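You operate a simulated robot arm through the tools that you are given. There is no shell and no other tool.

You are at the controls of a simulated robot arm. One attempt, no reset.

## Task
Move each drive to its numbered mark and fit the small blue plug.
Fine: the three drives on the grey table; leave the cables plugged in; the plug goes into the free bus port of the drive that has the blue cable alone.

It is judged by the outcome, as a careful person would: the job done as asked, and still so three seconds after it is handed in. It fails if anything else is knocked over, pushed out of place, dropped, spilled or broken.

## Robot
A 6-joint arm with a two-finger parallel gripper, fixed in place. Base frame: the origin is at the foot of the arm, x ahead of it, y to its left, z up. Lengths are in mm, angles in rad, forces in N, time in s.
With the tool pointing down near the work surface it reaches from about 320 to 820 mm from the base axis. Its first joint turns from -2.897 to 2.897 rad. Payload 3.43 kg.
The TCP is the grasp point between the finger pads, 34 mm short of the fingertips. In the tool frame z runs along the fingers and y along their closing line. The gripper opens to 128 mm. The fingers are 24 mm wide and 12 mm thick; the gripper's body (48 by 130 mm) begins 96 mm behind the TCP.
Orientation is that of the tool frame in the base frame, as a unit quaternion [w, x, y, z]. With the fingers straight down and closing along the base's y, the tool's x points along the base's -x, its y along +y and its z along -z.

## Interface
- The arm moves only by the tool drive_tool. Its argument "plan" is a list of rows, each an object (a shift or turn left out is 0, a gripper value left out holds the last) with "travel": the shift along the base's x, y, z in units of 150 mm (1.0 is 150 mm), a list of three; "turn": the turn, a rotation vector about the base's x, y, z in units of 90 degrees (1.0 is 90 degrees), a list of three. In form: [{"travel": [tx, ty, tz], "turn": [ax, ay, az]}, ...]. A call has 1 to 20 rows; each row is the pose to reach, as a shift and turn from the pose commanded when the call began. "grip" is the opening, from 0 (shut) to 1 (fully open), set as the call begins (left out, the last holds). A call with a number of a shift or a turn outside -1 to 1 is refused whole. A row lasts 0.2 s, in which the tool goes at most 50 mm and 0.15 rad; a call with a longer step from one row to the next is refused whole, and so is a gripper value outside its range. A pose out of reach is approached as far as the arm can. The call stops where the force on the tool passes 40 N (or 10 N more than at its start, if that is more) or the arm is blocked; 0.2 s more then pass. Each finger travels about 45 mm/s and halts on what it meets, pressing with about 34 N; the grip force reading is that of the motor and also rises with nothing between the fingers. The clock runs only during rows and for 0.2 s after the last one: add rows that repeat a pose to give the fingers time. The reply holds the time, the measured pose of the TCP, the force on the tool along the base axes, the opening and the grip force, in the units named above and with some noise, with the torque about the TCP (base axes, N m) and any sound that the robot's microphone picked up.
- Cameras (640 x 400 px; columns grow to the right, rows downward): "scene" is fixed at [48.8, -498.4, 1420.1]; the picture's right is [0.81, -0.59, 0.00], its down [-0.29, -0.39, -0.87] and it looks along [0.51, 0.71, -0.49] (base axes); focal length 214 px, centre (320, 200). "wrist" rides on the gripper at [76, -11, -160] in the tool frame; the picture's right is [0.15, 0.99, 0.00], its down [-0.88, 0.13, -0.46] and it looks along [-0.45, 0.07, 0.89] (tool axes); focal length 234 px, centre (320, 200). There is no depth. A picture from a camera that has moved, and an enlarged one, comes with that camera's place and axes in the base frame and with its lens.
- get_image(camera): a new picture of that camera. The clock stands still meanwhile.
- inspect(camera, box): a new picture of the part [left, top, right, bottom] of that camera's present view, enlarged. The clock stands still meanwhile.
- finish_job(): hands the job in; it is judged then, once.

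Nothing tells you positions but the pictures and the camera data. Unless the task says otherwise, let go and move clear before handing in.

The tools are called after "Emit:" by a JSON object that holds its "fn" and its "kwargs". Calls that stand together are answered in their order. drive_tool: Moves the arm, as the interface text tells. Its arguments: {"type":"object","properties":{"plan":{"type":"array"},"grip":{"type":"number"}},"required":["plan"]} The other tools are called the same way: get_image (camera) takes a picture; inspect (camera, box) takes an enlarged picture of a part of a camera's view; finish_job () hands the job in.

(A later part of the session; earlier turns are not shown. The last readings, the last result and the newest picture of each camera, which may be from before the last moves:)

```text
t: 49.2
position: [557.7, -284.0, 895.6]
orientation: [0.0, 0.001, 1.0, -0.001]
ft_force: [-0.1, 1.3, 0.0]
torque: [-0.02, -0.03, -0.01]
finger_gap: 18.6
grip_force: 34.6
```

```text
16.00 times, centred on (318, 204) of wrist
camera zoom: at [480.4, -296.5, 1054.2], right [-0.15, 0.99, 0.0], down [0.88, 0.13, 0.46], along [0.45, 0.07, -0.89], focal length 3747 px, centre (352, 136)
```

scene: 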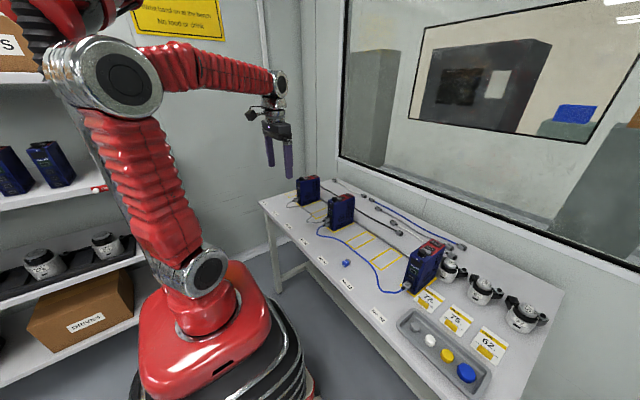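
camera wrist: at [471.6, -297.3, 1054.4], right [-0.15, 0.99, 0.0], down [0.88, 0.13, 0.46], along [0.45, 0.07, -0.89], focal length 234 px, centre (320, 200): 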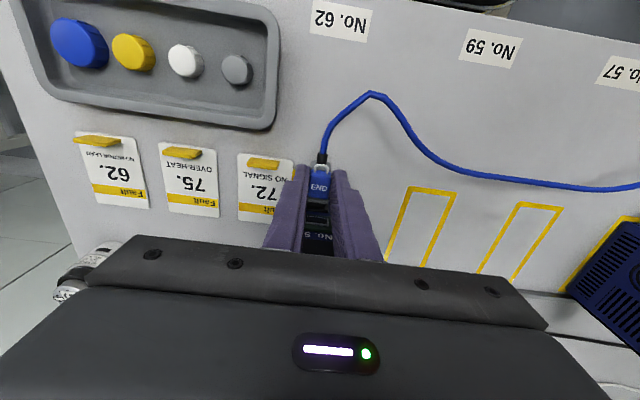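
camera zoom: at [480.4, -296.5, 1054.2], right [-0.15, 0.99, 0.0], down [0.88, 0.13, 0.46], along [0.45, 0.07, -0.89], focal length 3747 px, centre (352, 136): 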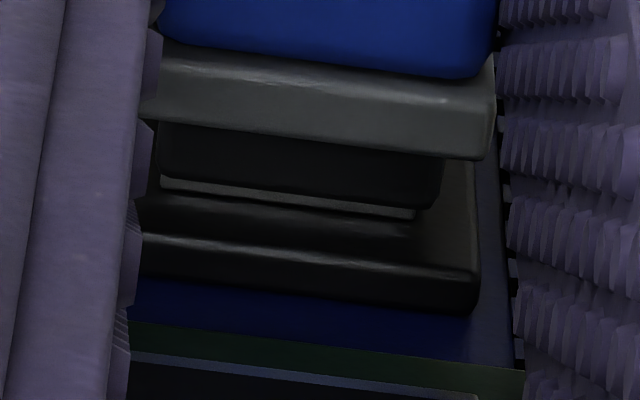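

Small moves carry random errors of about half a mm, so I treat this as a search. I am very close now, so I shift slightly to -y and press in by about 1 mm.

Emit:
{"fn": "drive_tool", "kwargs": {"plan": [{"travel": [0.002, -0.001, 0]}, {"travel": [0.004, -0.002, 0]}, {"travel": [0.006, -0.002, 0]}, {"travel": [0.008, -0.002, 0]}, {"travel": [0.008, -0.002, 0]}]}}

Emit:
{"fn": "inspect", "kwargs": {"camera": "wrist", "box": [308, 198, 328, 210]}}

```text
t: 50.4
position: [557.1, -285.1, 894.2]
orientation: [-0.001, 0.001, 1.0, 0.0]
ft_force: [-9.5, 0.7, 0.0]
torque: [0.0, 0.25, -0.02]
finger_gap: 18.6
grip_force: 34.5
```

```text
16.00 times, centred on (318, 204) of wrist
camera zoom: at [481.5, -297.2, 1054.0], right [-0.15, 0.99, 0.0], down [0.88, 0.13, 0.45], along [0.45, 0.07, -0.89], focal length 3747 px, centre (352, 136)
```

zoom: 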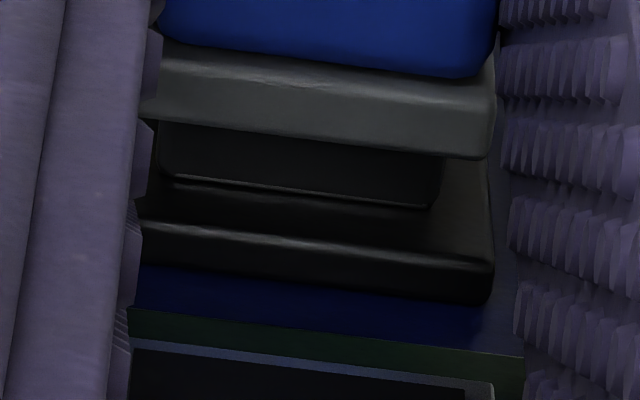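

Still plain contact. I run a small raster search in y and z under this light pressure, since capture happened in a similar region before.

Emit:
{"fn": "drive_tool", "kwargs": {"plan": [{"travel": [0, 0.0013, 0]}, {"travel": [0, 0.0027, 0]}, {"travel": [0, 0.004, 0]}, {"travel": [0, 0.0053, 0]}, {"travel": [0, 0.0053, 0.0027]}, {"travel": [0, 0.004, 0.0027]}, {"travel": [0, 0.0027, 0.0027]}, {"travel": [0, 0.0013, 0.0027]}, {"travel": [0, 0.0013, 0.0053]}, {"travel": [0, 0.0027, 0.0053]}, {"travel": [0, 0.004, 0.0053]}, {"travel": [0, 0.0053, 0.0053]}, {"travel": [0, 0.0053, 0.008]}, {"travel": [0, 0.004, 0.008]}, {"travel": [0, 0.0033, 0.008]}]}}

Emit:
{"fn": "inspect", "kwargs": {"camera": "wrist", "box": [308, 198, 328, 210]}}

```text
t: 53.6
position: [558.6, -283.7, 897.8]
orientation: [0.001, 0.0, 1.0, 0.001]
ft_force: [-5.2, 1.4, -1.7]
torque: [-0.01, 0.16, 0.05]
finger_gap: 18.8
grip_force: 33.8
```

```text
16.00 times, centred on (318, 204) of wrist
camera zoom: at [482.0, -296.6, 1055.5], right [-0.15, 0.99, 0.0], down [0.88, 0.13, 0.46], along [0.45, 0.07, -0.89], focal length 3747 px, centre (352, 136)
```

zoom: 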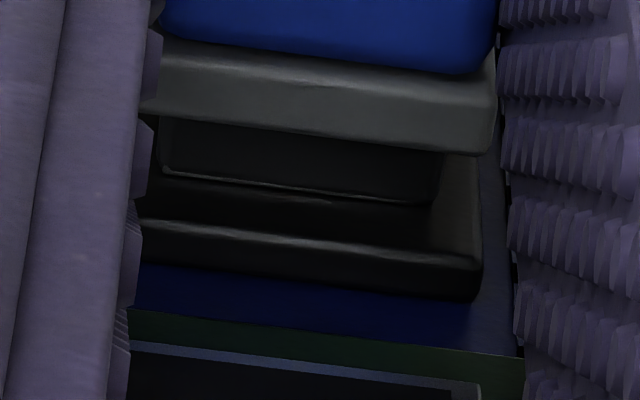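

Comparing all the contacts, the rigid engagement only appeared on approaches from well clear (the first, and the one from 21 mm). It never appeared after retreats of 2–3 mm. So I retreat about 20 mm, realign and make one clean approach.

Emit:
{"fn": "drive_tool", "kwargs": {"plan": [{"travel": [-0.02, 0, -0.002]}, {"travel": [-0.06, 0, -0.004]}, {"travel": [-0.1, 0, -0.004]}, {"travel": [-0.14, 0, -0.004]}, {"travel": [-0.14, 0, -0.004]}]}}

Emit:
{"fn": "inspect", "kwargs": {"camera": "wrist", "box": [298, 185, 338, 225]}}

Emit:
{"fn": "inspect", "kwargs": {"camera": "wrist", "box": [302, 205, 332, 235]}}

```text
t: 54.8
position: [537.9, -284.3, 896.0]
orientation: [0.0, 0.001, 1.0, 0.0]
ft_force: [-0.2, -0.8, -0.5]
torque: [0.01, 0.0, -0.01]
finger_gap: 18.3
grip_force: 34.3
```

```text
10.00 times, centred on (318, 205) of wrist
camera zoom: at [461.0, -296.7, 1054.7], right [-0.15, 0.99, 0.0], down [0.88, 0.13, 0.46], along [0.45, 0.07, -0.89], focal length 2342 px, centre (340, 150)
```

zoom: 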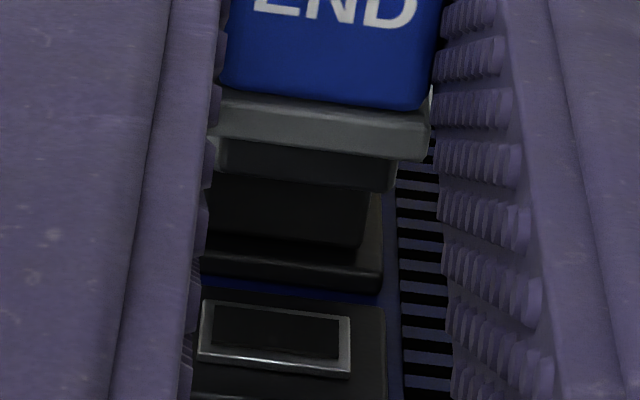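

```text
13.33 times, centred on (317, 220) of wrist
camera zoom: at [461.0, -296.7, 1054.7], right [-0.15, 0.99, 0.0], down [0.88, 0.13, 0.46], along [0.45, 0.07, -0.89], focal length 3122 px, centre (360, -67)
```

zoom: 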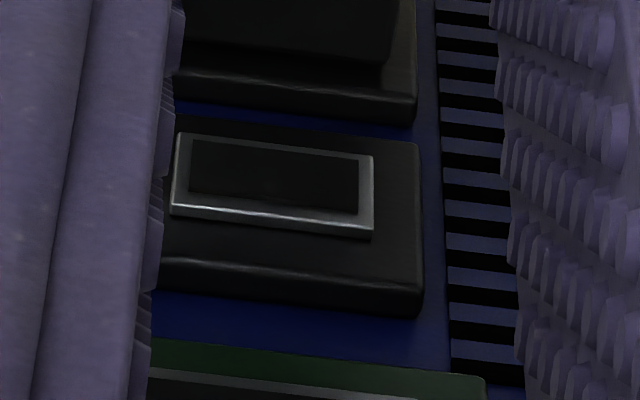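

The alignment before this approach looks good: y within 0.25 mm and the height close to nominal. I make a single clean approach of about 21 mm, ending in light contact.

Emit:
{"fn": "drive_tool", "kwargs": {"plan": [{"travel": [0.05, -0.0013, 0]}, {"travel": [0.1, -0.0013, 0]}, {"travel": [0.125, -0.0013, 0]}, {"travel": [0.133, -0.0013, 0]}, {"travel": [0.139, -0.0013, 0]}, {"travel": [0.143, -0.0013, 0]}, {"travel": [0.143, -0.0013, 0]}]}}

Emit:
{"fn": "inspect", "kwargs": {"camera": "wrist", "box": [308, 198, 328, 210]}}

```text
t: 56.4
position: [556.8, -284.8, 897.2]
orientation: [-0.002, 0.001, 1.0, 0.001]
ft_force: [-18.8, 4.3, 3.6]
torque: [0.14, 0.48, 0.18]
finger_gap: 18.4
grip_force: 33.6
```

```text
16.00 times, centred on (318, 204) of wrist
camera zoom: at [481.9, -297.4, 1055.6], right [-0.15, 0.99, 0.0], down [0.88, 0.13, 0.45], along [0.45, 0.07, -0.89], focal length 3747 px, centre (352, 136)
```

zoom: 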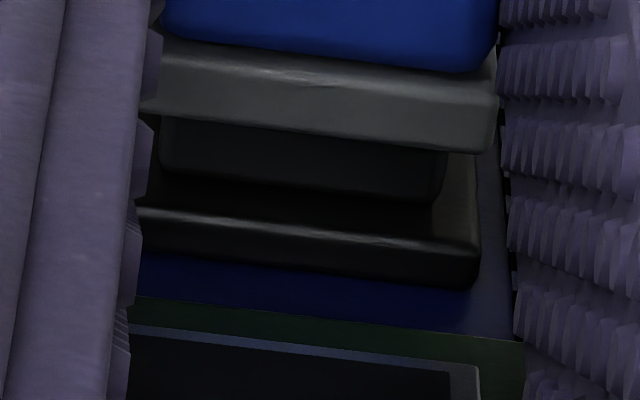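

That contact was uncoupled, with the tongue about 1.5 mm higher on the plate and 0.4 mm further +y than in the engaged cases. I retreat, correct both, then approach in two stages so I can check the pose before the last few mm.

Emit:
{"fn": "drive_tool", "kwargs": {"plan": [{"travel": [-0.02, 0, 0]}, {"travel": [-0.07, -0.001, -0.006]}, {"travel": [-0.12, -0.001, -0.01]}, {"travel": [-0.14, -0.001, -0.01]}, {"travel": [-0.14, -0.001, -0.01]}]}}

Emit:
{"fn": "drive_tool", "kwargs": {"plan": [{"travel": [0.04, 0, 0]}, {"travel": [0.08, 0, 0]}, {"travel": [0.1, 0, 0]}, {"travel": [0.1, 0, 0]}]}}

Emit:
{"fn": "inspect", "kwargs": {"camera": "wrist", "box": [308, 196, 328, 216]}}

```text
t: 57.6
position: [537.6, -286.5, 895.9]
orientation: [-0.001, 0.001, 1.0, 0.0]
ft_force: [0.6, 0.0, 0.3]
torque: [0.03, 0.01, 0.02]
finger_gap: 18.3
grip_force: 34.1
```

```text
t: 58.6
position: [553.3, -285.3, 894.6]
orientation: [0.001, 0.0, 1.0, 0.0]
ft_force: [-3.0, 0.3, -0.8]
torque: [0.0, 0.1, -0.01]
finger_gap: 18.6
grip_force: 34.0
```

```text
16.00 times, centred on (318, 206) of wrist
camera zoom: at [477.0, -296.3, 1054.1], right [-0.15, 0.99, 0.0], down [0.88, 0.13, 0.46], along [0.45, 0.07, -0.89], focal length 3747 px, centre (352, 104)
```

zoom: 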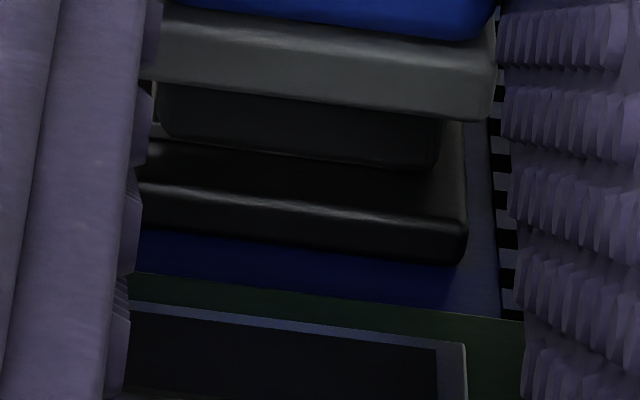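

The contact came 4 mm earlier than before, so the drive was drawn forward during my retreat. I check the drive's pose and surroundings before going on.

Emit:
{"fn": "get_image", "kwargs": {"camera": "scene"}}

Emit:
{"fn": "inspect", "kwargs": {"camera": "scene", "box": [392, 235, 452, 305]}}

Emit:
{"fn": "get_image", "kwargs": {"camera": "wrist"}}

```text
taken
```

scene: 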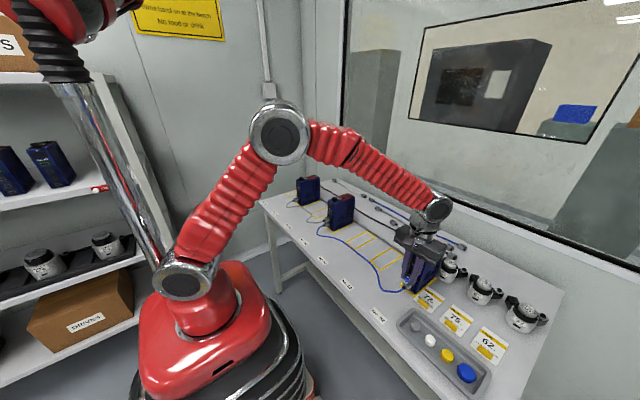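

```text
5.71 times, centred on (422, 270) of scene
camera zoom: at [48.8, -498.4, 1420.1], right [0.81, -0.59, 0.0], down [-0.29, -0.39, -0.87], along [0.51, 0.71, -0.49], focal length 1226 px, centre (-263, -200)
```

zoom: 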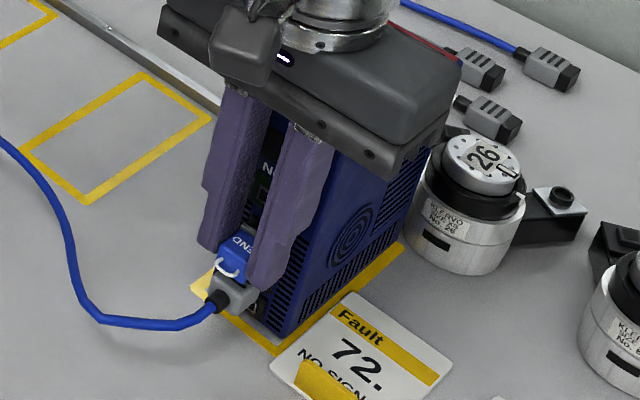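

```text
taken
camera wrist: at [477.0, -296.3, 1054.1], right [-0.15, 0.99, 0.0], down [0.88, 0.13, 0.46], along [0.45, 0.07, -0.89], focal length 234 px, centre (320, 200)
```

wrist: 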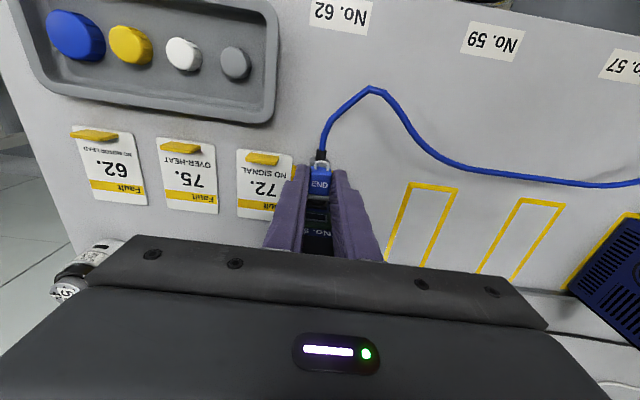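

All is orderly. The drive moved forward about 4 mm, so the plug had been gripping the port. I pull back 1.5 mm as a test to see whether the drive follows now.

Emit:
{"fn": "drive_tool", "kwargs": {"plan": [{"travel": [-0.003, 0, 0]}, {"travel": [-0.006, 0, 0]}, {"travel": [-0.01, 0, 0]}, {"travel": [-0.01, 0, 0]}]}}

Emit:
{"fn": "inspect", "kwargs": {"camera": "wrist", "box": [308, 196, 328, 216]}}

```text
t: 59.6
position: [549.9, -285.4, 895.9]
orientation: [0.0, 0.002, 1.0, 0.0]
ft_force: [0.4, -0.1, 0.4]
torque: [0.01, 0.02, 0.0]
finger_gap: 18.2
grip_force: 34.5
```

```text
16.00 times, centred on (318, 206) of wrist
camera zoom: at [474.9, -296.8, 1053.6], right [-0.15, 0.99, 0.0], down [0.88, 0.13, 0.46], along [0.45, 0.07, -0.89], focal length 3747 px, centre (352, 104)
```

zoom: 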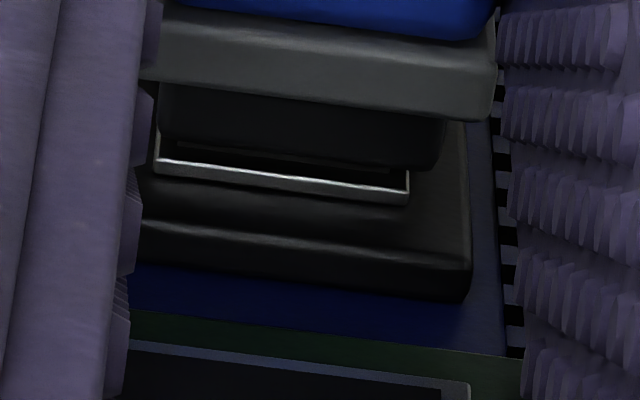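

It is not coupled, and the tongue is about 0.8 mm too far +y. I retreat to about 12 mm, shift -0.8 mm in y, and check again before the approach.

Emit:
{"fn": "drive_tool", "kwargs": {"plan": [{"travel": [-0.03, -0.003, 0.001]}, {"travel": [-0.065, -0.005, 0.002]}, {"travel": [-0.065, -0.005, 0.002]}, {"travel": [-0.065, -0.005, 0.002]}]}}

Emit:
{"fn": "inspect", "kwargs": {"camera": "wrist", "box": [305, 192, 335, 222]}}

```text
t: 60.6
position: [540.0, -285.9, 895.4]
orientation: [0.0, 0.001, 1.0, 0.0]
ft_force: [0.4, 0.3, -0.7]
torque: [0.02, 0.02, 0.0]
finger_gap: 18.6
grip_force: 33.7
```

```text
13.33 times, centred on (320, 207) of wrist
camera zoom: at [465.1, -298.3, 1053.7], right [-0.15, 0.99, 0.0], down [0.88, 0.13, 0.46], along [0.45, 0.07, -0.89], focal length 3122 px, centre (320, 107)
```

zoom: 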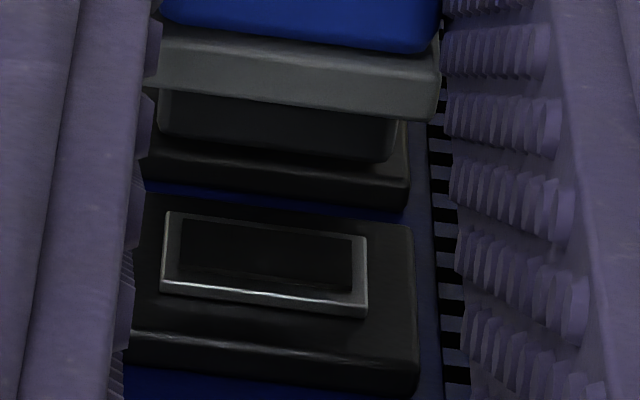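

I now have a clearer model: the engagement appeared at a camera height of about 1055.6 with y centred, whereas I am now about 1.9 mm low and 0.7 mm too far -y. I correct both at this distance and check the reported pose.

Emit:
{"fn": "drive_tool", "kwargs": {"plan": [{"travel": [0, 0.003, 0.006]}, {"travel": [0, 0.0045, 0.012]}, {"travel": [0, 0.0045, 0.012]}, {"travel": [0, 0.0045, 0.012]}]}}

Emit:
{"fn": "inspect", "kwargs": {"camera": "wrist", "box": [305, 192, 335, 222]}}

```text
t: 61.6
position: [540.5, -285.6, 896.9]
orientation: [0.0, 0.0, 1.0, 0.0]
ft_force: [0.1, 0.3, -0.8]
torque: [0.0, 0.01, 0.0]
finger_gap: 18.4
grip_force: 33.9
```

```text
13.33 times, centred on (320, 207) of wrist
camera zoom: at [464.7, -297.2, 1055.2], right [-0.15, 0.99, 0.0], down [0.88, 0.13, 0.46], along [0.45, 0.07, -0.89], focal length 3122 px, centre (320, 107)
```

zoom: 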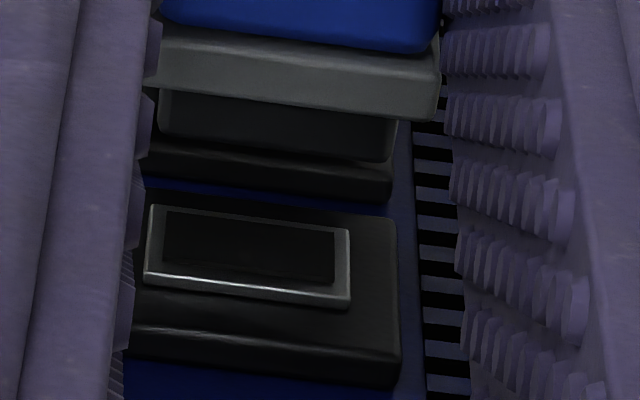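

Emit:
{"fn": "drive_tool", "kwargs": {"plan": [{"travel": [0.03, -0.003, 0.0025]}, {"travel": [0.06, -0.003, 0.0025]}, {"travel": [0.075, -0.003, 0.0025]}, {"travel": [0.085, -0.003, 0.0025]}, {"travel": [0.092, -0.003, 0.0025]}, {"travel": [0.092, -0.003, 0.0025]}]}}

Emit:
{"fn": "inspect", "kwargs": {"camera": "wrist", "box": [308, 196, 328, 216]}}

```text
t: 63.0
position: [554.7, -283.8, 897.2]
orientation: [0.0, 0.001, 1.0, 0.0]
ft_force: [-2.3, 1.0, -3.0]
torque: [-0.03, 0.11, 0.05]
finger_gap: 18.5
grip_force: 33.8
```

```text
16.00 times, centred on (318, 206) of wrist
camera zoom: at [478.5, -296.6, 1055.8], right [-0.15, 0.99, 0.0], down [0.88, 0.13, 0.46], along [0.45, 0.07, -0.89], focal length 3747 px, centre (352, 104)
```

zoom: 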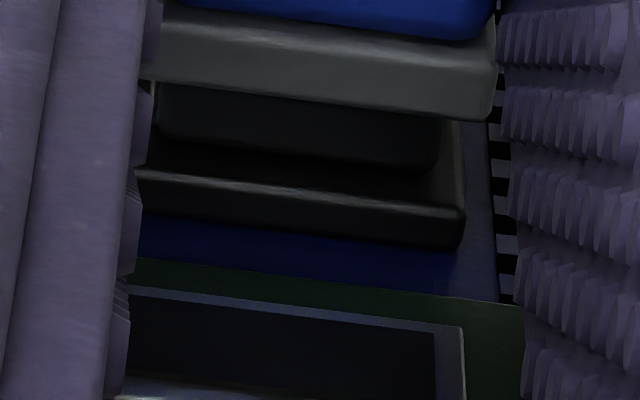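

Height now matches the mated connectors (a 33 px offset), but y ended 1.3 mm too far +y. I ease off 1 mm and shift -1.3 mm in y.

Emit:
{"fn": "drive_tool", "kwargs": {"plan": [{"travel": [-0.006, 0, 0]}, {"travel": [-0.006, -0.004, 0]}, {"travel": [-0.006, -0.008, 0]}, {"travel": [-0.006, -0.008, 0]}]}}

Emit:
{"fn": "inspect", "kwargs": {"camera": "wrist", "box": [308, 196, 328, 216]}}

```text
t: 64.0
position: [552.9, -286.1, 896.8]
orientation: [0.0, 0.002, 1.0, -0.001]
ft_force: [1.0, 0.8, -5.8]
torque: [-0.02, 0.27, 0.07]
finger_gap: 18.3
grip_force: 33.6
```

```text
16.00 times, centred on (318, 206) of wrist
camera zoom: at [477.3, -298.3, 1056.1], right [-0.15, 0.99, 0.0], down [0.88, 0.13, 0.46], along [0.45, 0.07, -0.89], focal length 3747 px, centre (352, 104)
```

zoom: 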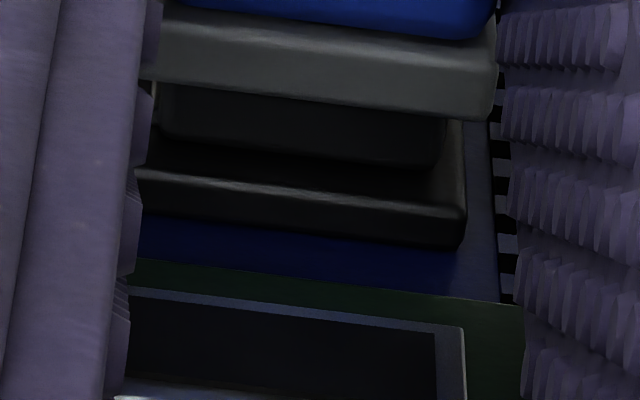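

The drive followed the plug in both x and y this time, with tension on the tool, so the plug is now joined to the port. I lower slightly to unload it, then open the fingers by only 2–3 mm to see whether the plug stays in place.

Emit:
{"fn": "drive_tool", "kwargs": {"plan": [{"travel": [0.001, 0, -0.002]}, {"travel": [0.002, 0, -0.003]}, {"travel": [0.002, 0, -0.003]}]}}

Emit:
{"fn": "inspect", "kwargs": {"camera": "wrist", "box": [308, 196, 328, 216]}}

Emit:
{"fn": "inspect", "kwargs": {"camera": "scene", "box": [396, 262, 424, 292]}}

```text
t: 64.8
position: [554.0, -285.9, 896.9]
orientation: [0.001, 0.001, 1.0, 0.0]
ft_force: [-0.9, -0.8, -2.6]
torque: [-0.04, 0.04, 0.05]
finger_gap: 18.2
grip_force: 34.3
```

```text
16.00 times, centred on (318, 206) of wrist
camera zoom: at [477.6, -298.4, 1055.8], right [-0.15, 0.99, 0.0], down [0.88, 0.13, 0.46], along [0.45, 0.07, -0.89], focal length 3747 px, centre (352, 104)
```

zoom: 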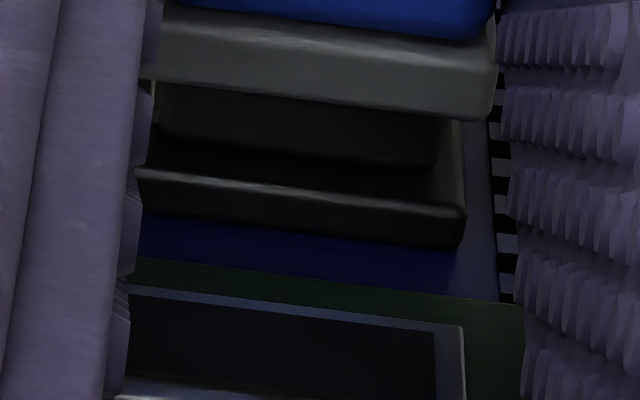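

```text
13.33 times, centred on (410, 277) of scene
camera zoom: at [48.8, -498.4, 1420.1], right [0.81, -0.59, 0.0], down [-0.29, -0.39, -0.87], along [0.51, 0.71, -0.49], focal length 2860 px, centre (-880, -827)
```

zoom: 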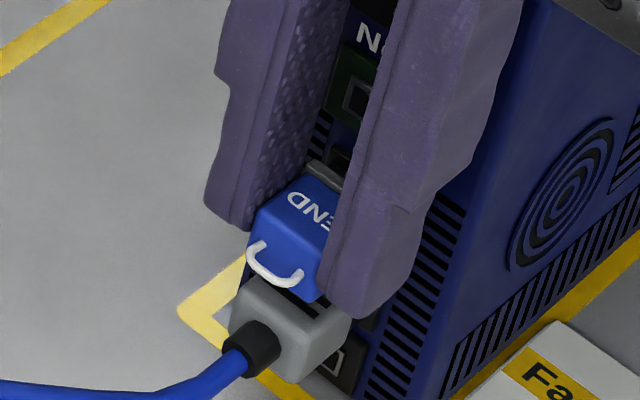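

The joint is holding and the forces are small. I open the fingers by about 3 mm and look.

Emit:
{"fn": "drive_tool", "kwargs": {"plan": [{"travel": [0, 0, 0]}, {"travel": [0, 0, 0]}], "grip": 0.168}}

Emit:
{"fn": "inspect", "kwargs": {"camera": "wrist", "box": [302, 180, 338, 216]}}

Emit:
{"fn": "inspect", "kwargs": {"camera": "scene", "box": [396, 262, 424, 292]}}

```text
t: 65.4
position: [553.7, -286.1, 897.4]
orientation: [0.0, 0.002, 1.0, 0.0]
ft_force: [-0.3, 0.3, -0.1]
torque: [0.04, -0.03, -0.03]
finger_gap: 21.3
grip_force: 0.1
```

```text
11.11 times, centred on (320, 198) of wrist
camera zoom: at [477.6, -298.3, 1055.7], right [-0.15, 0.99, 0.0], down [0.88, 0.13, 0.46], along [0.45, 0.07, -0.89], focal length 2602 px, centre (320, 222)
```

zoom: 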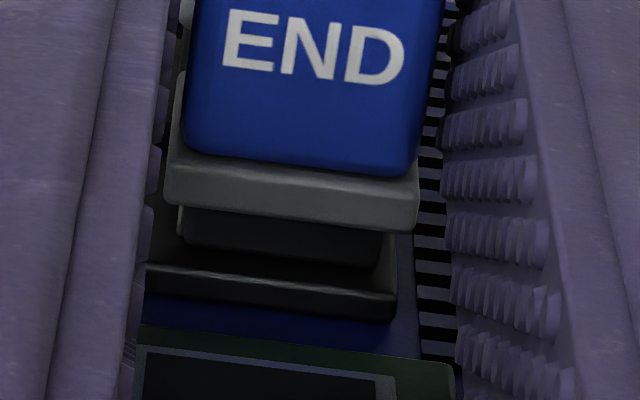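

```text
13.33 times, centred on (410, 277) of scene
camera zoom: at [48.8, -498.4, 1420.1], right [0.81, -0.59, 0.0], down [-0.29, -0.39, -0.87], along [0.51, 0.71, -0.49], focal length 2860 px, centre (-880, -827)
```

zoom: 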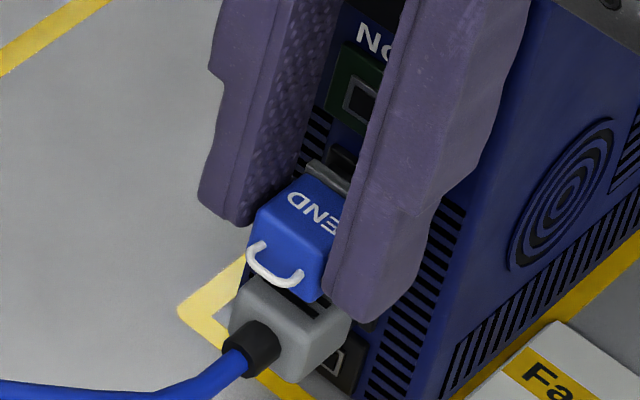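

The plug stayed exactly where it was with the fingers off it, so the port is holding it. I open further, back straight away from it, then look at the fit.

Emit:
{"fn": "drive_tool", "kwargs": {"plan": [{"travel": [0, 0, 0]}, {"travel": [0, 0, 0]}, {"travel": [0, 0, 0]}, {"travel": [-0.05, 0, 0]}, {"travel": [-0.2, 0, 0]}, {"travel": [-0.4, 0, 0]}, {"travel": [-0.6, 0, 0.1]}, {"travel": [-0.6, 0, 0.1]}], "grip": 0.45}}

Emit:
{"fn": "get_image", "kwargs": {"camera": "wrist"}}

Emit:
{"fn": "inspect", "kwargs": {"camera": "scene", "box": [392, 235, 452, 305]}}

Emit:
{"fn": "inspect", "kwargs": {"camera": "scene", "box": [398, 265, 424, 290]}}

```text
t: 67.2
position: [460.5, -286.8, 910.1]
orientation: [0.0, 0.0, 1.0, 0.0]
ft_force: [-0.7, 0.1, 0.0]
torque: [-0.02, -0.01, 0.0]
finger_gap: 57.8
grip_force: 0.0
```

```text
taken
camera wrist: at [385.4, -299.7, 1068.3], right [-0.15, 0.99, 0.0], down [0.88, 0.13, 0.46], along [0.45, 0.07, -0.89], focal length 234 px, centre (320, 200)
```

wrist: 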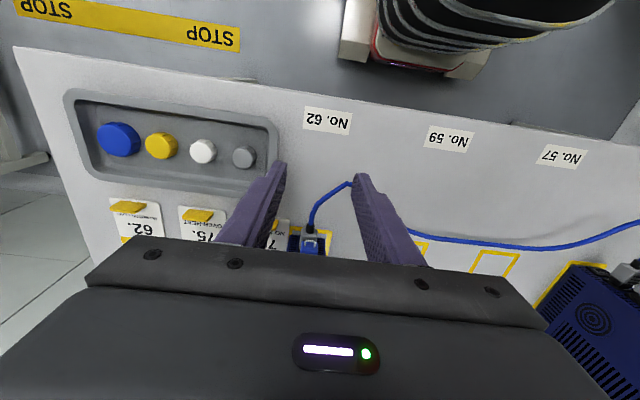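

```text
5.71 times, centred on (422, 270) of scene
camera zoom: at [48.8, -498.4, 1420.1], right [0.81, -0.59, 0.0], down [-0.29, -0.39, -0.87], along [0.51, 0.71, -0.49], focal length 1226 px, centre (-263, -200)
```

zoom: 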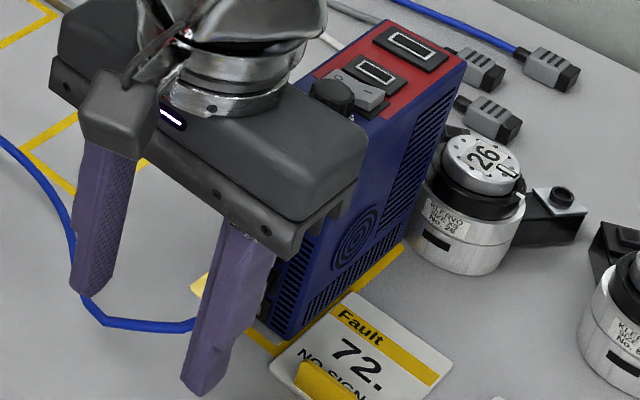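

```text
16.00 times, centred on (411, 278) of scene
camera zoom: at [48.8, -498.4, 1420.1], right [0.81, -0.59, 0.0], down [-0.29, -0.39, -0.87], along [0.51, 0.71, -0.49], focal length 3432 px, centre (-1136, -1040)
```

zoom: 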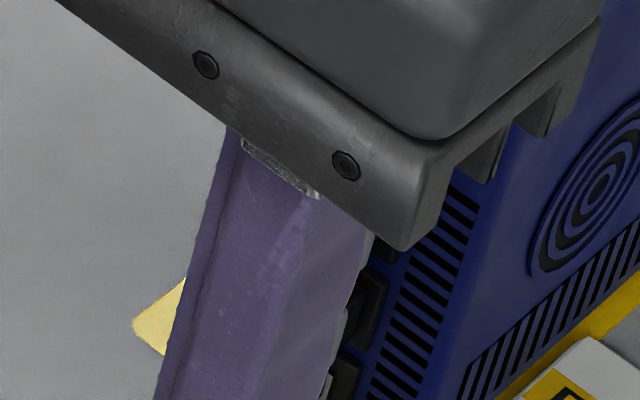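

The gripper is clear of the plug. I zoom in on the plug from the wrist camera to check the fit.

Emit:
{"fn": "inspect", "kwargs": {"camera": "wrist", "box": [285, 215, 340, 256]}}

Emit:
{"fn": "drive_tool", "kwargs": {"plan": [{"travel": [0, 0.1, 0.1], "turn": [0, -0.08, 0]}, {"travel": [0, 0.2, 0.2], "turn": [0, -0.16, 0]}, {"travel": [0, 0.3, 0.25], "turn": [0, -0.24, 0]}, {"travel": [0, 0.4, 0.25], "turn": [0, -0.32, 0]}, {"travel": [0, 0.5, 0.25], "turn": [0, -0.4, 0]}, {"travel": [0, 0.6, 0.25], "turn": [0, -0.4, 0]}, {"travel": [0, 0.6, 0.25], "turn": [0, -0.4, 0]}]}}

Emit:
{"fn": "get_image", "kwargs": {"camera": "wrist"}}

Emit:
{"fn": "inspect", "kwargs": {"camera": "scene", "box": [398, 265, 424, 290]}}

```text
9.76 times, centred on (312, 236) of wrist
camera zoom: at [385.4, -299.7, 1068.3], right [-0.15, 0.99, 0.0], down [0.88, 0.13, 0.46], along [0.45, 0.07, -0.89], focal length 2285 px, centre (393, -146)
```

zoom: 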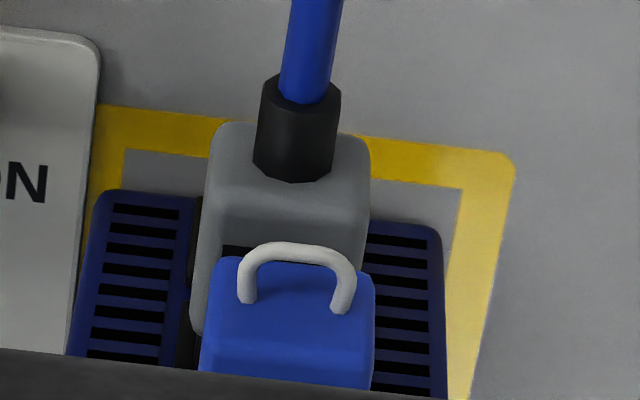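

```text
t: 68.8
position: [464.4, -196.0, 947.1]
orientation: [0.31, 0.0, 0.951, 0.0]
ft_force: [-0.4, 0.0, -0.8]
torque: [0.0, 0.02, 0.0]
finger_gap: 57.5
grip_force: 0.0
```

```text
taken
camera wrist: at [308.6, -207.6, 1032.2], right [-0.12, 0.99, -0.09], down [0.44, 0.13, 0.89], along [0.89, 0.07, -0.45], focal length 234 px, centre (320, 200)
```

wrist: 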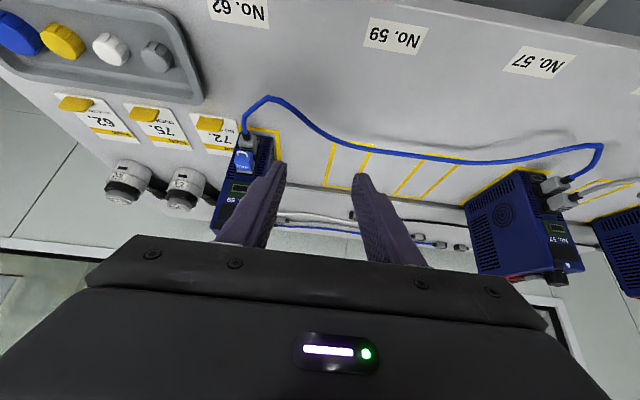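

```text
16.00 times, centred on (411, 278) of scene
camera zoom: at [48.8, -498.4, 1420.1], right [0.81, -0.59, 0.0], down [-0.29, -0.39, -0.87], along [0.51, 0.71, -0.49], focal length 3432 px, centre (-1136, -1040)
```

zoom: 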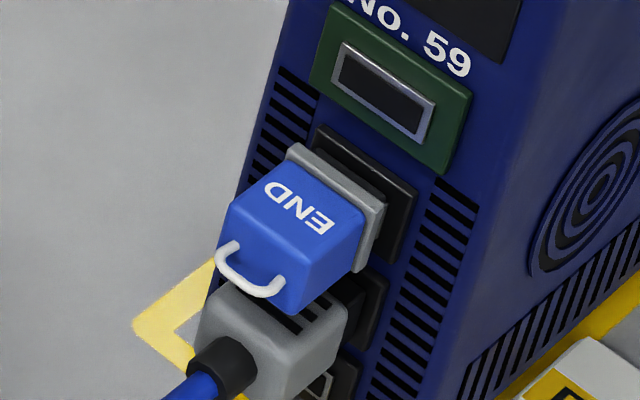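

The plug sits in the second port above the blue connector, slightly offset to +y. I zoom from this tilted viewpoint to check how it is seated and whether it is held by the port or resting on the connector below.

Emit:
{"fn": "inspect", "kwargs": {"camera": "wrist", "box": [222, 125, 278, 200]}}

Emit:
{"fn": "inspect", "kwargs": {"camera": "wrist", "box": [228, 130, 262, 175]}}

```text
5.33 times, centred on (250, 162) of wrist
camera zoom: at [308.6, -207.6, 1032.2], right [-0.12, 0.99, -0.09], down [0.44, 0.13, 0.89], along [0.89, 0.07, -0.45], focal length 1249 px, centre (693, 400)
```

zoom: 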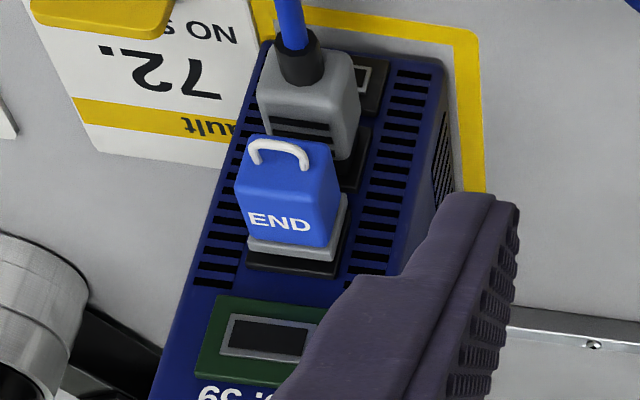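

```text
8.89 times, centred on (245, 152) of wrist
camera zoom: at [308.6, -207.6, 1032.2], right [-0.12, 0.99, -0.09], down [0.44, 0.13, 0.89], along [0.89, 0.07, -0.45], focal length 2082 px, centre (987, 622)
```

zoom: 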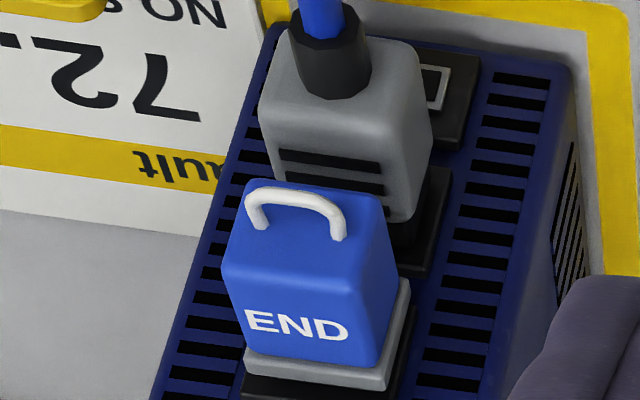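

Emit:
{"fn": "inspect", "kwargs": {"camera": "wrist", "box": [232, 160, 262, 182]}}

Emit:
{"fn": "inspect", "kwargs": {"camera": "scene", "box": [404, 266, 422, 282]}}

```text
16.00 times, centred on (247, 171) of wrist
camera zoom: at [308.6, -207.6, 1032.2], right [-0.12, 0.99, -0.09], down [0.44, 0.13, 0.89], along [0.89, 0.07, -0.45], focal length 3747 px, centre (1488, 664)
```

zoom: 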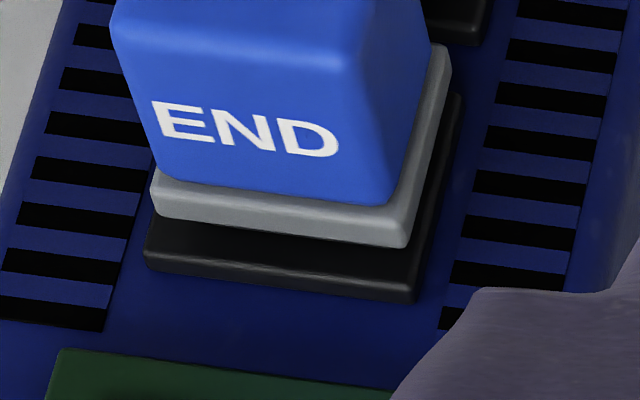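

```text
16.00 times, centred on (413, 274) of scene
camera zoom: at [48.8, -498.4, 1420.1], right [0.81, -0.59, 0.0], down [-0.29, -0.39, -0.87], along [0.51, 0.71, -0.49], focal length 3432 px, centre (-1168, -984)
```

zoom: 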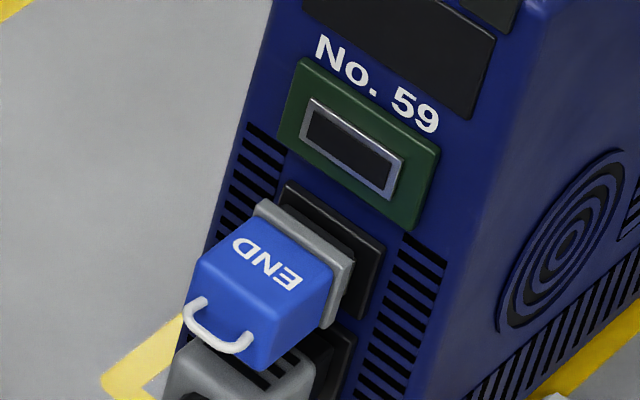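

From these angles the plug is centred in the port, with its flange about 2–4 mm off the plate. So it has genuinely entered but may not be fully home, because the drive was sliding freely. I return, re-grip it and push it fully in with the drive braced against the rail.

Emit:
{"fn": "drive_tool", "kwargs": {"plan": [{"travel": [0, -0.1, 0], "turn": [0, 0.08, 0]}, {"travel": [0, -0.2, 0], "turn": [0, 0.16, 0]}, {"travel": [0, -0.3, 0], "turn": [0, 0.24, 0]}, {"travel": [0, -0.4, 0], "turn": [0, 0.32, 0]}, {"travel": [0, -0.5, -0.1], "turn": [0, 0.4, 0]}, {"travel": [0, -0.61, -0.2], "turn": [0, 0.4, 0]}, {"travel": [0, -0.61, -0.33], "turn": [0, 0.4, 0]}, {"travel": [0, -0.61, -0.33], "turn": [0, 0.4, 0]}]}}

Emit:
{"fn": "get_image", "kwargs": {"camera": "wrist"}}

```text
t: 70.6
position: [465.1, -288.2, 898.3]
orientation: [0.0, 0.001, 1.0, -0.001]
ft_force: [-0.2, 0.1, 0.1]
torque: [0.01, 0.02, -0.02]
finger_gap: 57.7
grip_force: 0.1
```

```text
taken
camera wrist: at [389.3, -301.3, 1056.6], right [-0.15, 0.99, 0.0], down [0.88, 0.13, 0.46], along [0.45, 0.07, -0.89], focal length 234 px, centre (320, 200)
```

wrist: 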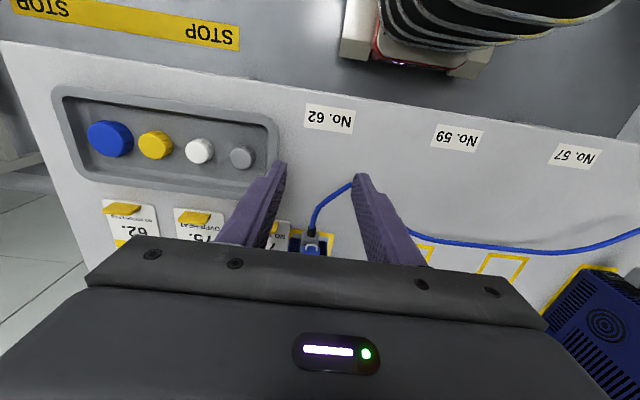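

Emit:
{"fn": "drive_tool", "kwargs": {"plan": [{"travel": [0.1, 0.02, -0.006]}, {"travel": [0.25, 0.02, -0.006]}, {"travel": [0.4, 0.02, -0.006]}, {"travel": [0.5, 0.02, -0.006]}, {"travel": [0.56, 0.02, -0.006]}, {"travel": [0.56, 0.02, -0.006]}]}}

Emit:
{"fn": "inspect", "kwargs": {"camera": "wrist", "box": [275, 150, 365, 240]}}

Emit:
{"fn": "inspect", "kwargs": {"camera": "scene", "box": [396, 262, 424, 292]}}

```text
t: 72.0
position: [547.7, -287.7, 899.8]
orientation: [0.0, 0.001, 1.0, -0.001]
ft_force: [-0.6, 0.0, -0.8]
torque: [-0.02, 0.01, 0.01]
finger_gap: 57.7
grip_force: 0.1
```

```text
4.44 times, centred on (320, 195) of wrist
camera zoom: at [471.7, -299.1, 1057.7], right [-0.15, 0.99, 0.0], down [0.88, 0.13, 0.46], along [0.45, 0.07, -0.89], focal length 1041 px, centre (320, 222)
```

zoom: 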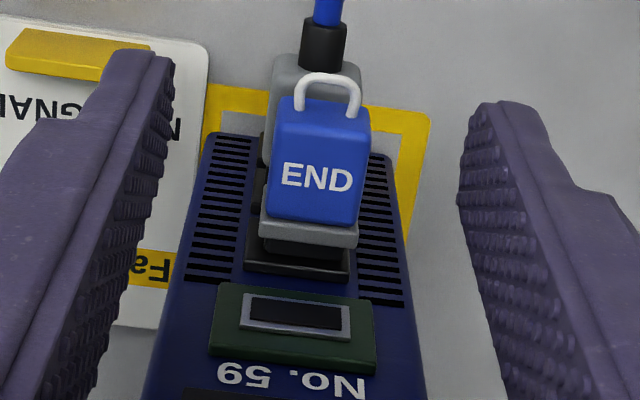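

```text
13.33 times, centred on (410, 277) of scene
camera zoom: at [48.8, -498.4, 1420.1], right [0.81, -0.59, 0.0], down [-0.29, -0.39, -0.87], along [0.51, 0.71, -0.49], focal length 2860 px, centre (-880, -827)
```

zoom: 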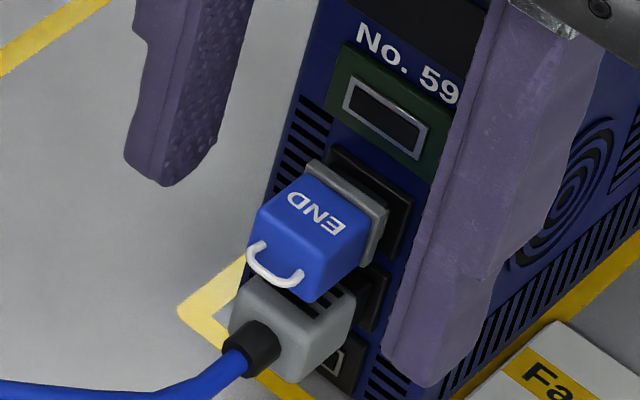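

Emit:
{"fn": "inspect", "kwargs": {"camera": "wrist", "box": [299, 190, 333, 214]}}

```text
16.00 times, centred on (316, 202) of wrist
camera zoom: at [471.7, -299.1, 1057.7], right [-0.15, 0.99, 0.0], down [0.88, 0.13, 0.46], along [0.45, 0.07, -0.89], focal length 3747 px, centre (384, 168)
```

zoom: 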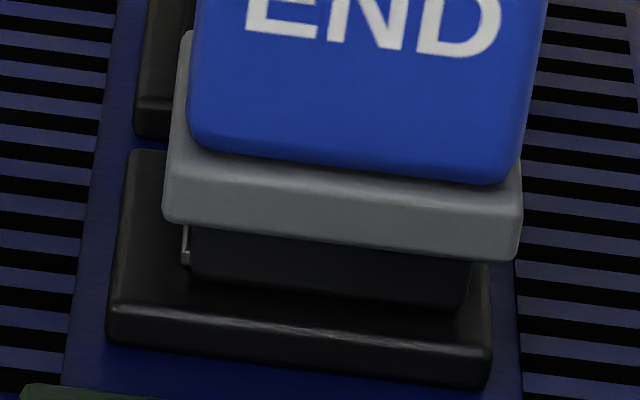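

From straight above, the plug is held in the free bus port with its tip on the port face, offset about 1.4 mm to +y. It supports itself well clear of the connector below, so I accept the fit. I back off and rise clear, then move the drives, starting with drive 29 so the grey cable never gets stretched.

Emit:
{"fn": "drive_tool", "kwargs": {"plan": [{"travel": [-0.1, 0, 0]}, {"travel": [-0.3, 0, 0]}, {"travel": [-0.5, 0, 0]}, {"travel": [-0.6, 0, 0.15]}, {"travel": [-0.6, 0, 0.4]}, {"travel": [-0.6, 0, 0.7]}, {"travel": [-0.6, 0, 1.0]}, {"travel": [-0.6, 0, 1.0]}], "grip": 0.6}}

Emit:
{"fn": "drive_tool", "kwargs": {"plan": [{"travel": [0, 0.3, 0]}, {"travel": [0, 0.6, 0]}, {"travel": [0, 0.9, 0]}, {"travel": [0, 1.0, 0]}]}}

Emit:
{"fn": "drive_tool", "kwargs": {"plan": [{"travel": [0, 0.3, 0]}, {"travel": [0, 0.6, 0]}, {"travel": [0, 0.9, 0]}, {"travel": [0, 1.0, 0]}]}}

Emit:
{"fn": "drive_tool", "kwargs": {"plan": [{"travel": [0, 0.3, 0]}, {"travel": [0, 0.6, 0]}, {"travel": [0, 0.9, 0]}, {"travel": [0, 1.0, 0]}]}}

Emit:
{"fn": "drive_tool", "kwargs": {"plan": [{"travel": [0, 0.3, 0]}, {"travel": [0, 0.6, 0]}, {"travel": [0, 0.9, 0]}, {"travel": [0, 1.0, 0]}, {"travel": [0, 1.0, 0]}]}}

Emit:
{"fn": "get_image", "kwargs": {"camera": "wrist"}}

Emit:
{"fn": "get_image", "kwargs": {"camera": "scene"}}

```text
t: 73.8
position: [460.2, -281.7, 1050.3]
orientation: [0.0, 0.001, 1.0, 0.0]
ft_force: [0.2, 1.2, -0.5]
torque: [0.01, 0.01, 0.04]
finger_gap: 76.8
grip_force: 0.0
```

```text
t: 74.8
position: [459.2, -133.2, 1049.9]
orientation: [0.0, 0.001, 1.0, 0.0]
ft_force: [-0.4, 0.1, 0.8]
torque: [-0.04, 0.01, 0.01]
finger_gap: 77.0
grip_force: 0.1
```

```text
t: 75.8
position: [456.7, 14.7, 1050.1]
orientation: [0.0, 0.001, 1.0, 0.0]
ft_force: [-0.5, 0.7, 0.0]
torque: [-0.01, 0.01, 0.01]
finger_gap: 76.7
grip_force: 0.1
```

```text
t: 76.8
position: [461.9, 167.5, 1051.8]
orientation: [0.0, 0.001, 1.0, -0.001]
ft_force: [0.3, 0.8, -0.3]
torque: [-0.04, -0.01, -0.01]
finger_gap: 76.8
grip_force: 0.0
```

```text
t: 78.0
position: [459.3, 313.3, 1049.4]
orientation: [-0.001, 0.002, 1.0, 0.0]
ft_force: [0.4, -0.2, 0.6]
torque: [0.0, 0.0, 0.01]
finger_gap: 76.9
grip_force: 0.0
```

```text
taken
camera wrist: at [383.3, 301.5, 1208.0], right [-0.15, 0.99, 0.0], down [0.88, 0.13, 0.46], along [0.45, 0.07, -0.89], focal length 234 px, centre (320, 200)
```

wrist: 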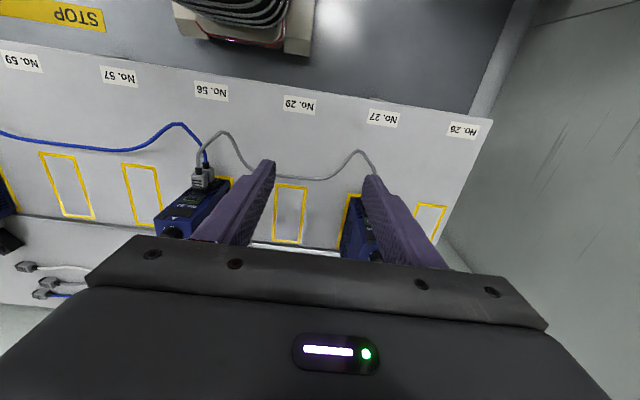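

```text
taken
```

scene: 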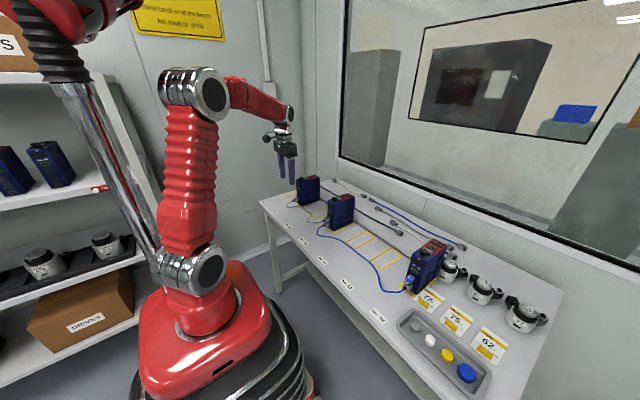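

The plug should still be in place. I check it in the scene view while moving above drive 29's row.

Emit:
{"fn": "inspect", "kwargs": {"camera": "scene", "box": [396, 255, 428, 295]}}

Emit:
{"fn": "drive_tool", "kwargs": {"plan": [{"travel": [0, 0.25, 0]}, {"travel": [0, 0.5, 0]}, {"travel": [0, 0.68, 0]}, {"travel": [0, 0.68, 0]}]}}

Emit:
{"fn": "get_image", "kwargs": {"camera": "wrist"}}

Emit:
{"fn": "inspect", "kwargs": {"camera": "wrist", "box": [230, 130, 410, 255]}}

```text
10.00 times, centred on (412, 275) of scene
camera zoom: at [48.8, -498.4, 1420.1], right [0.81, -0.59, 0.0], down [-0.29, -0.39, -0.87], along [0.51, 0.71, -0.49], focal length 2145 px, centre (-600, -550)
```

zoom: 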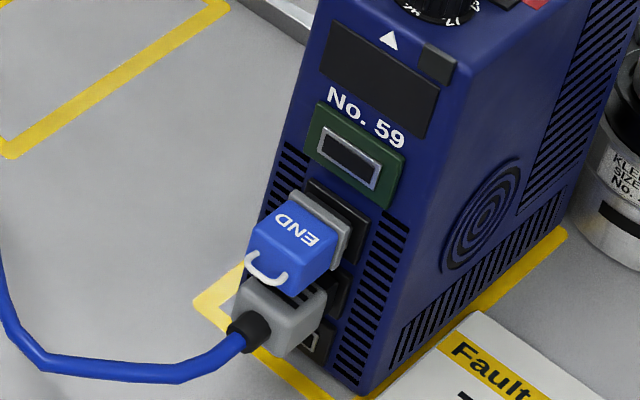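

```text
t: 79.0
position: [459.5, 415.4, 1048.9]
orientation: [0.0, 0.002, 1.0, 0.0]
ft_force: [0.0, -0.1, -0.6]
torque: [0.03, 0.01, 0.01]
finger_gap: 76.9
grip_force: 0.2
```

```text
taken
camera wrist: at [383.7, 404.4, 1207.8], right [-0.15, 0.99, 0.0], down [0.88, 0.13, 0.46], along [0.45, 0.07, -0.89], focal length 234 px, centre (320, 200)
```

wrist: 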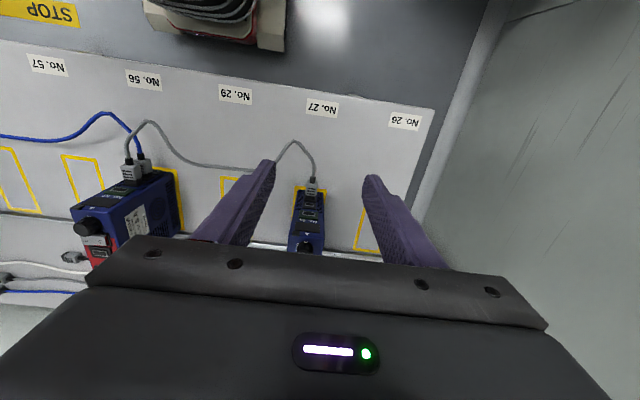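

```text
3.20 times, centred on (320, 192) of wrist
camera zoom: at [383.7, 404.4, 1207.8], right [-0.15, 0.99, 0.0], down [0.88, 0.13, 0.46], along [0.45, 0.07, -0.89], focal length 749 px, centre (320, 224)
```

zoom: 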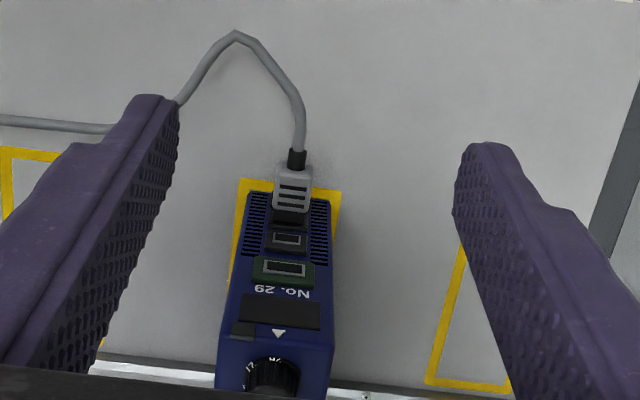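

Drive 29 stands at y≈415 (390–440), with its front at x≈575. I move over its middle at (635, 415) with the fingers open to 77 mm.

Emit:
{"fn": "drive_tool", "kwargs": {"plan": [{"travel": [0.3, 0, 0]}, {"travel": [0.6, 0, 0]}, {"travel": [0.9, 0, 0]}, {"travel": [1.0, 0, 0]}]}}

Emit:
{"fn": "drive_tool", "kwargs": {"plan": [{"travel": [0.17, 0, 0]}, {"travel": [0.17, 0, -0.1]}, {"travel": [0.17, 0, -0.2]}, {"travel": [0.17, 0, -0.2]}]}}

Emit:
{"fn": "get_image", "kwargs": {"camera": "wrist"}}

Emit:
{"fn": "inspect", "kwargs": {"camera": "scene", "box": [270, 130, 350, 220]}}

```text
t: 80.0
position: [610.8, 413.1, 1049.8]
orientation: [-0.001, 0.0, 1.0, 0.0]
ft_force: [0.0, 0.2, -0.2]
torque: [-0.01, -0.04, 0.04]
finger_gap: 76.8
grip_force: 0.1
```

```text
t: 81.0
position: [635.4, 416.0, 1017.3]
orientation: [0.0, 0.0, 1.0, -0.001]
ft_force: [-0.4, 0.0, 0.2]
torque: [0.0, -0.01, -0.02]
finger_gap: 76.9
grip_force: 0.1
```

```text
taken
camera wrist: at [559.9, 404.1, 1177.0], right [-0.15, 0.99, 0.0], down [0.88, 0.13, 0.46], along [0.45, 0.07, -0.89], focal length 234 px, centre (320, 200)
```

wrist: 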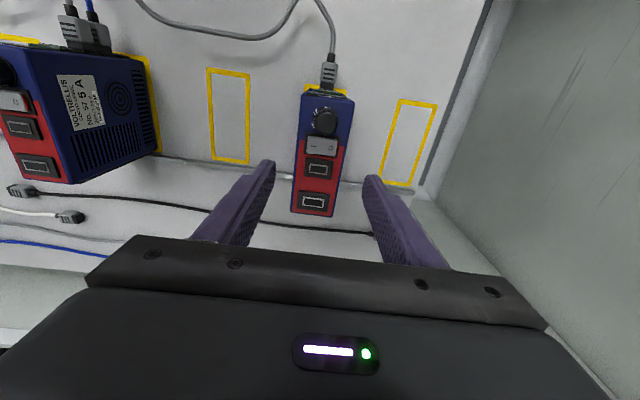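

```text
4.44 times, centred on (310, 175) of scene
camera zoom: at [48.8, -498.4, 1420.1], right [0.81, -0.59, 0.0], down [-0.29, -0.39, -0.87], along [0.51, 0.71, -0.49], focal length 953 px, centre (364, 311)
```

zoom: 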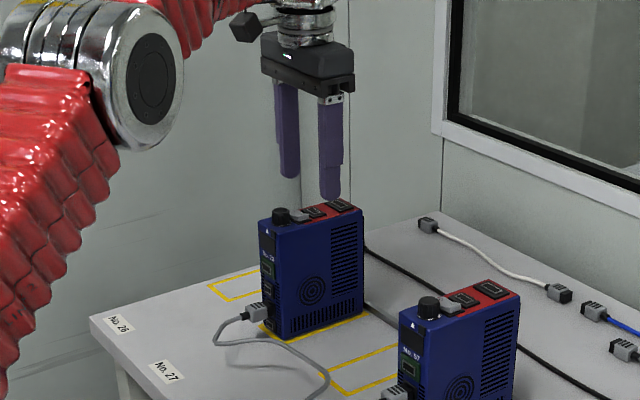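

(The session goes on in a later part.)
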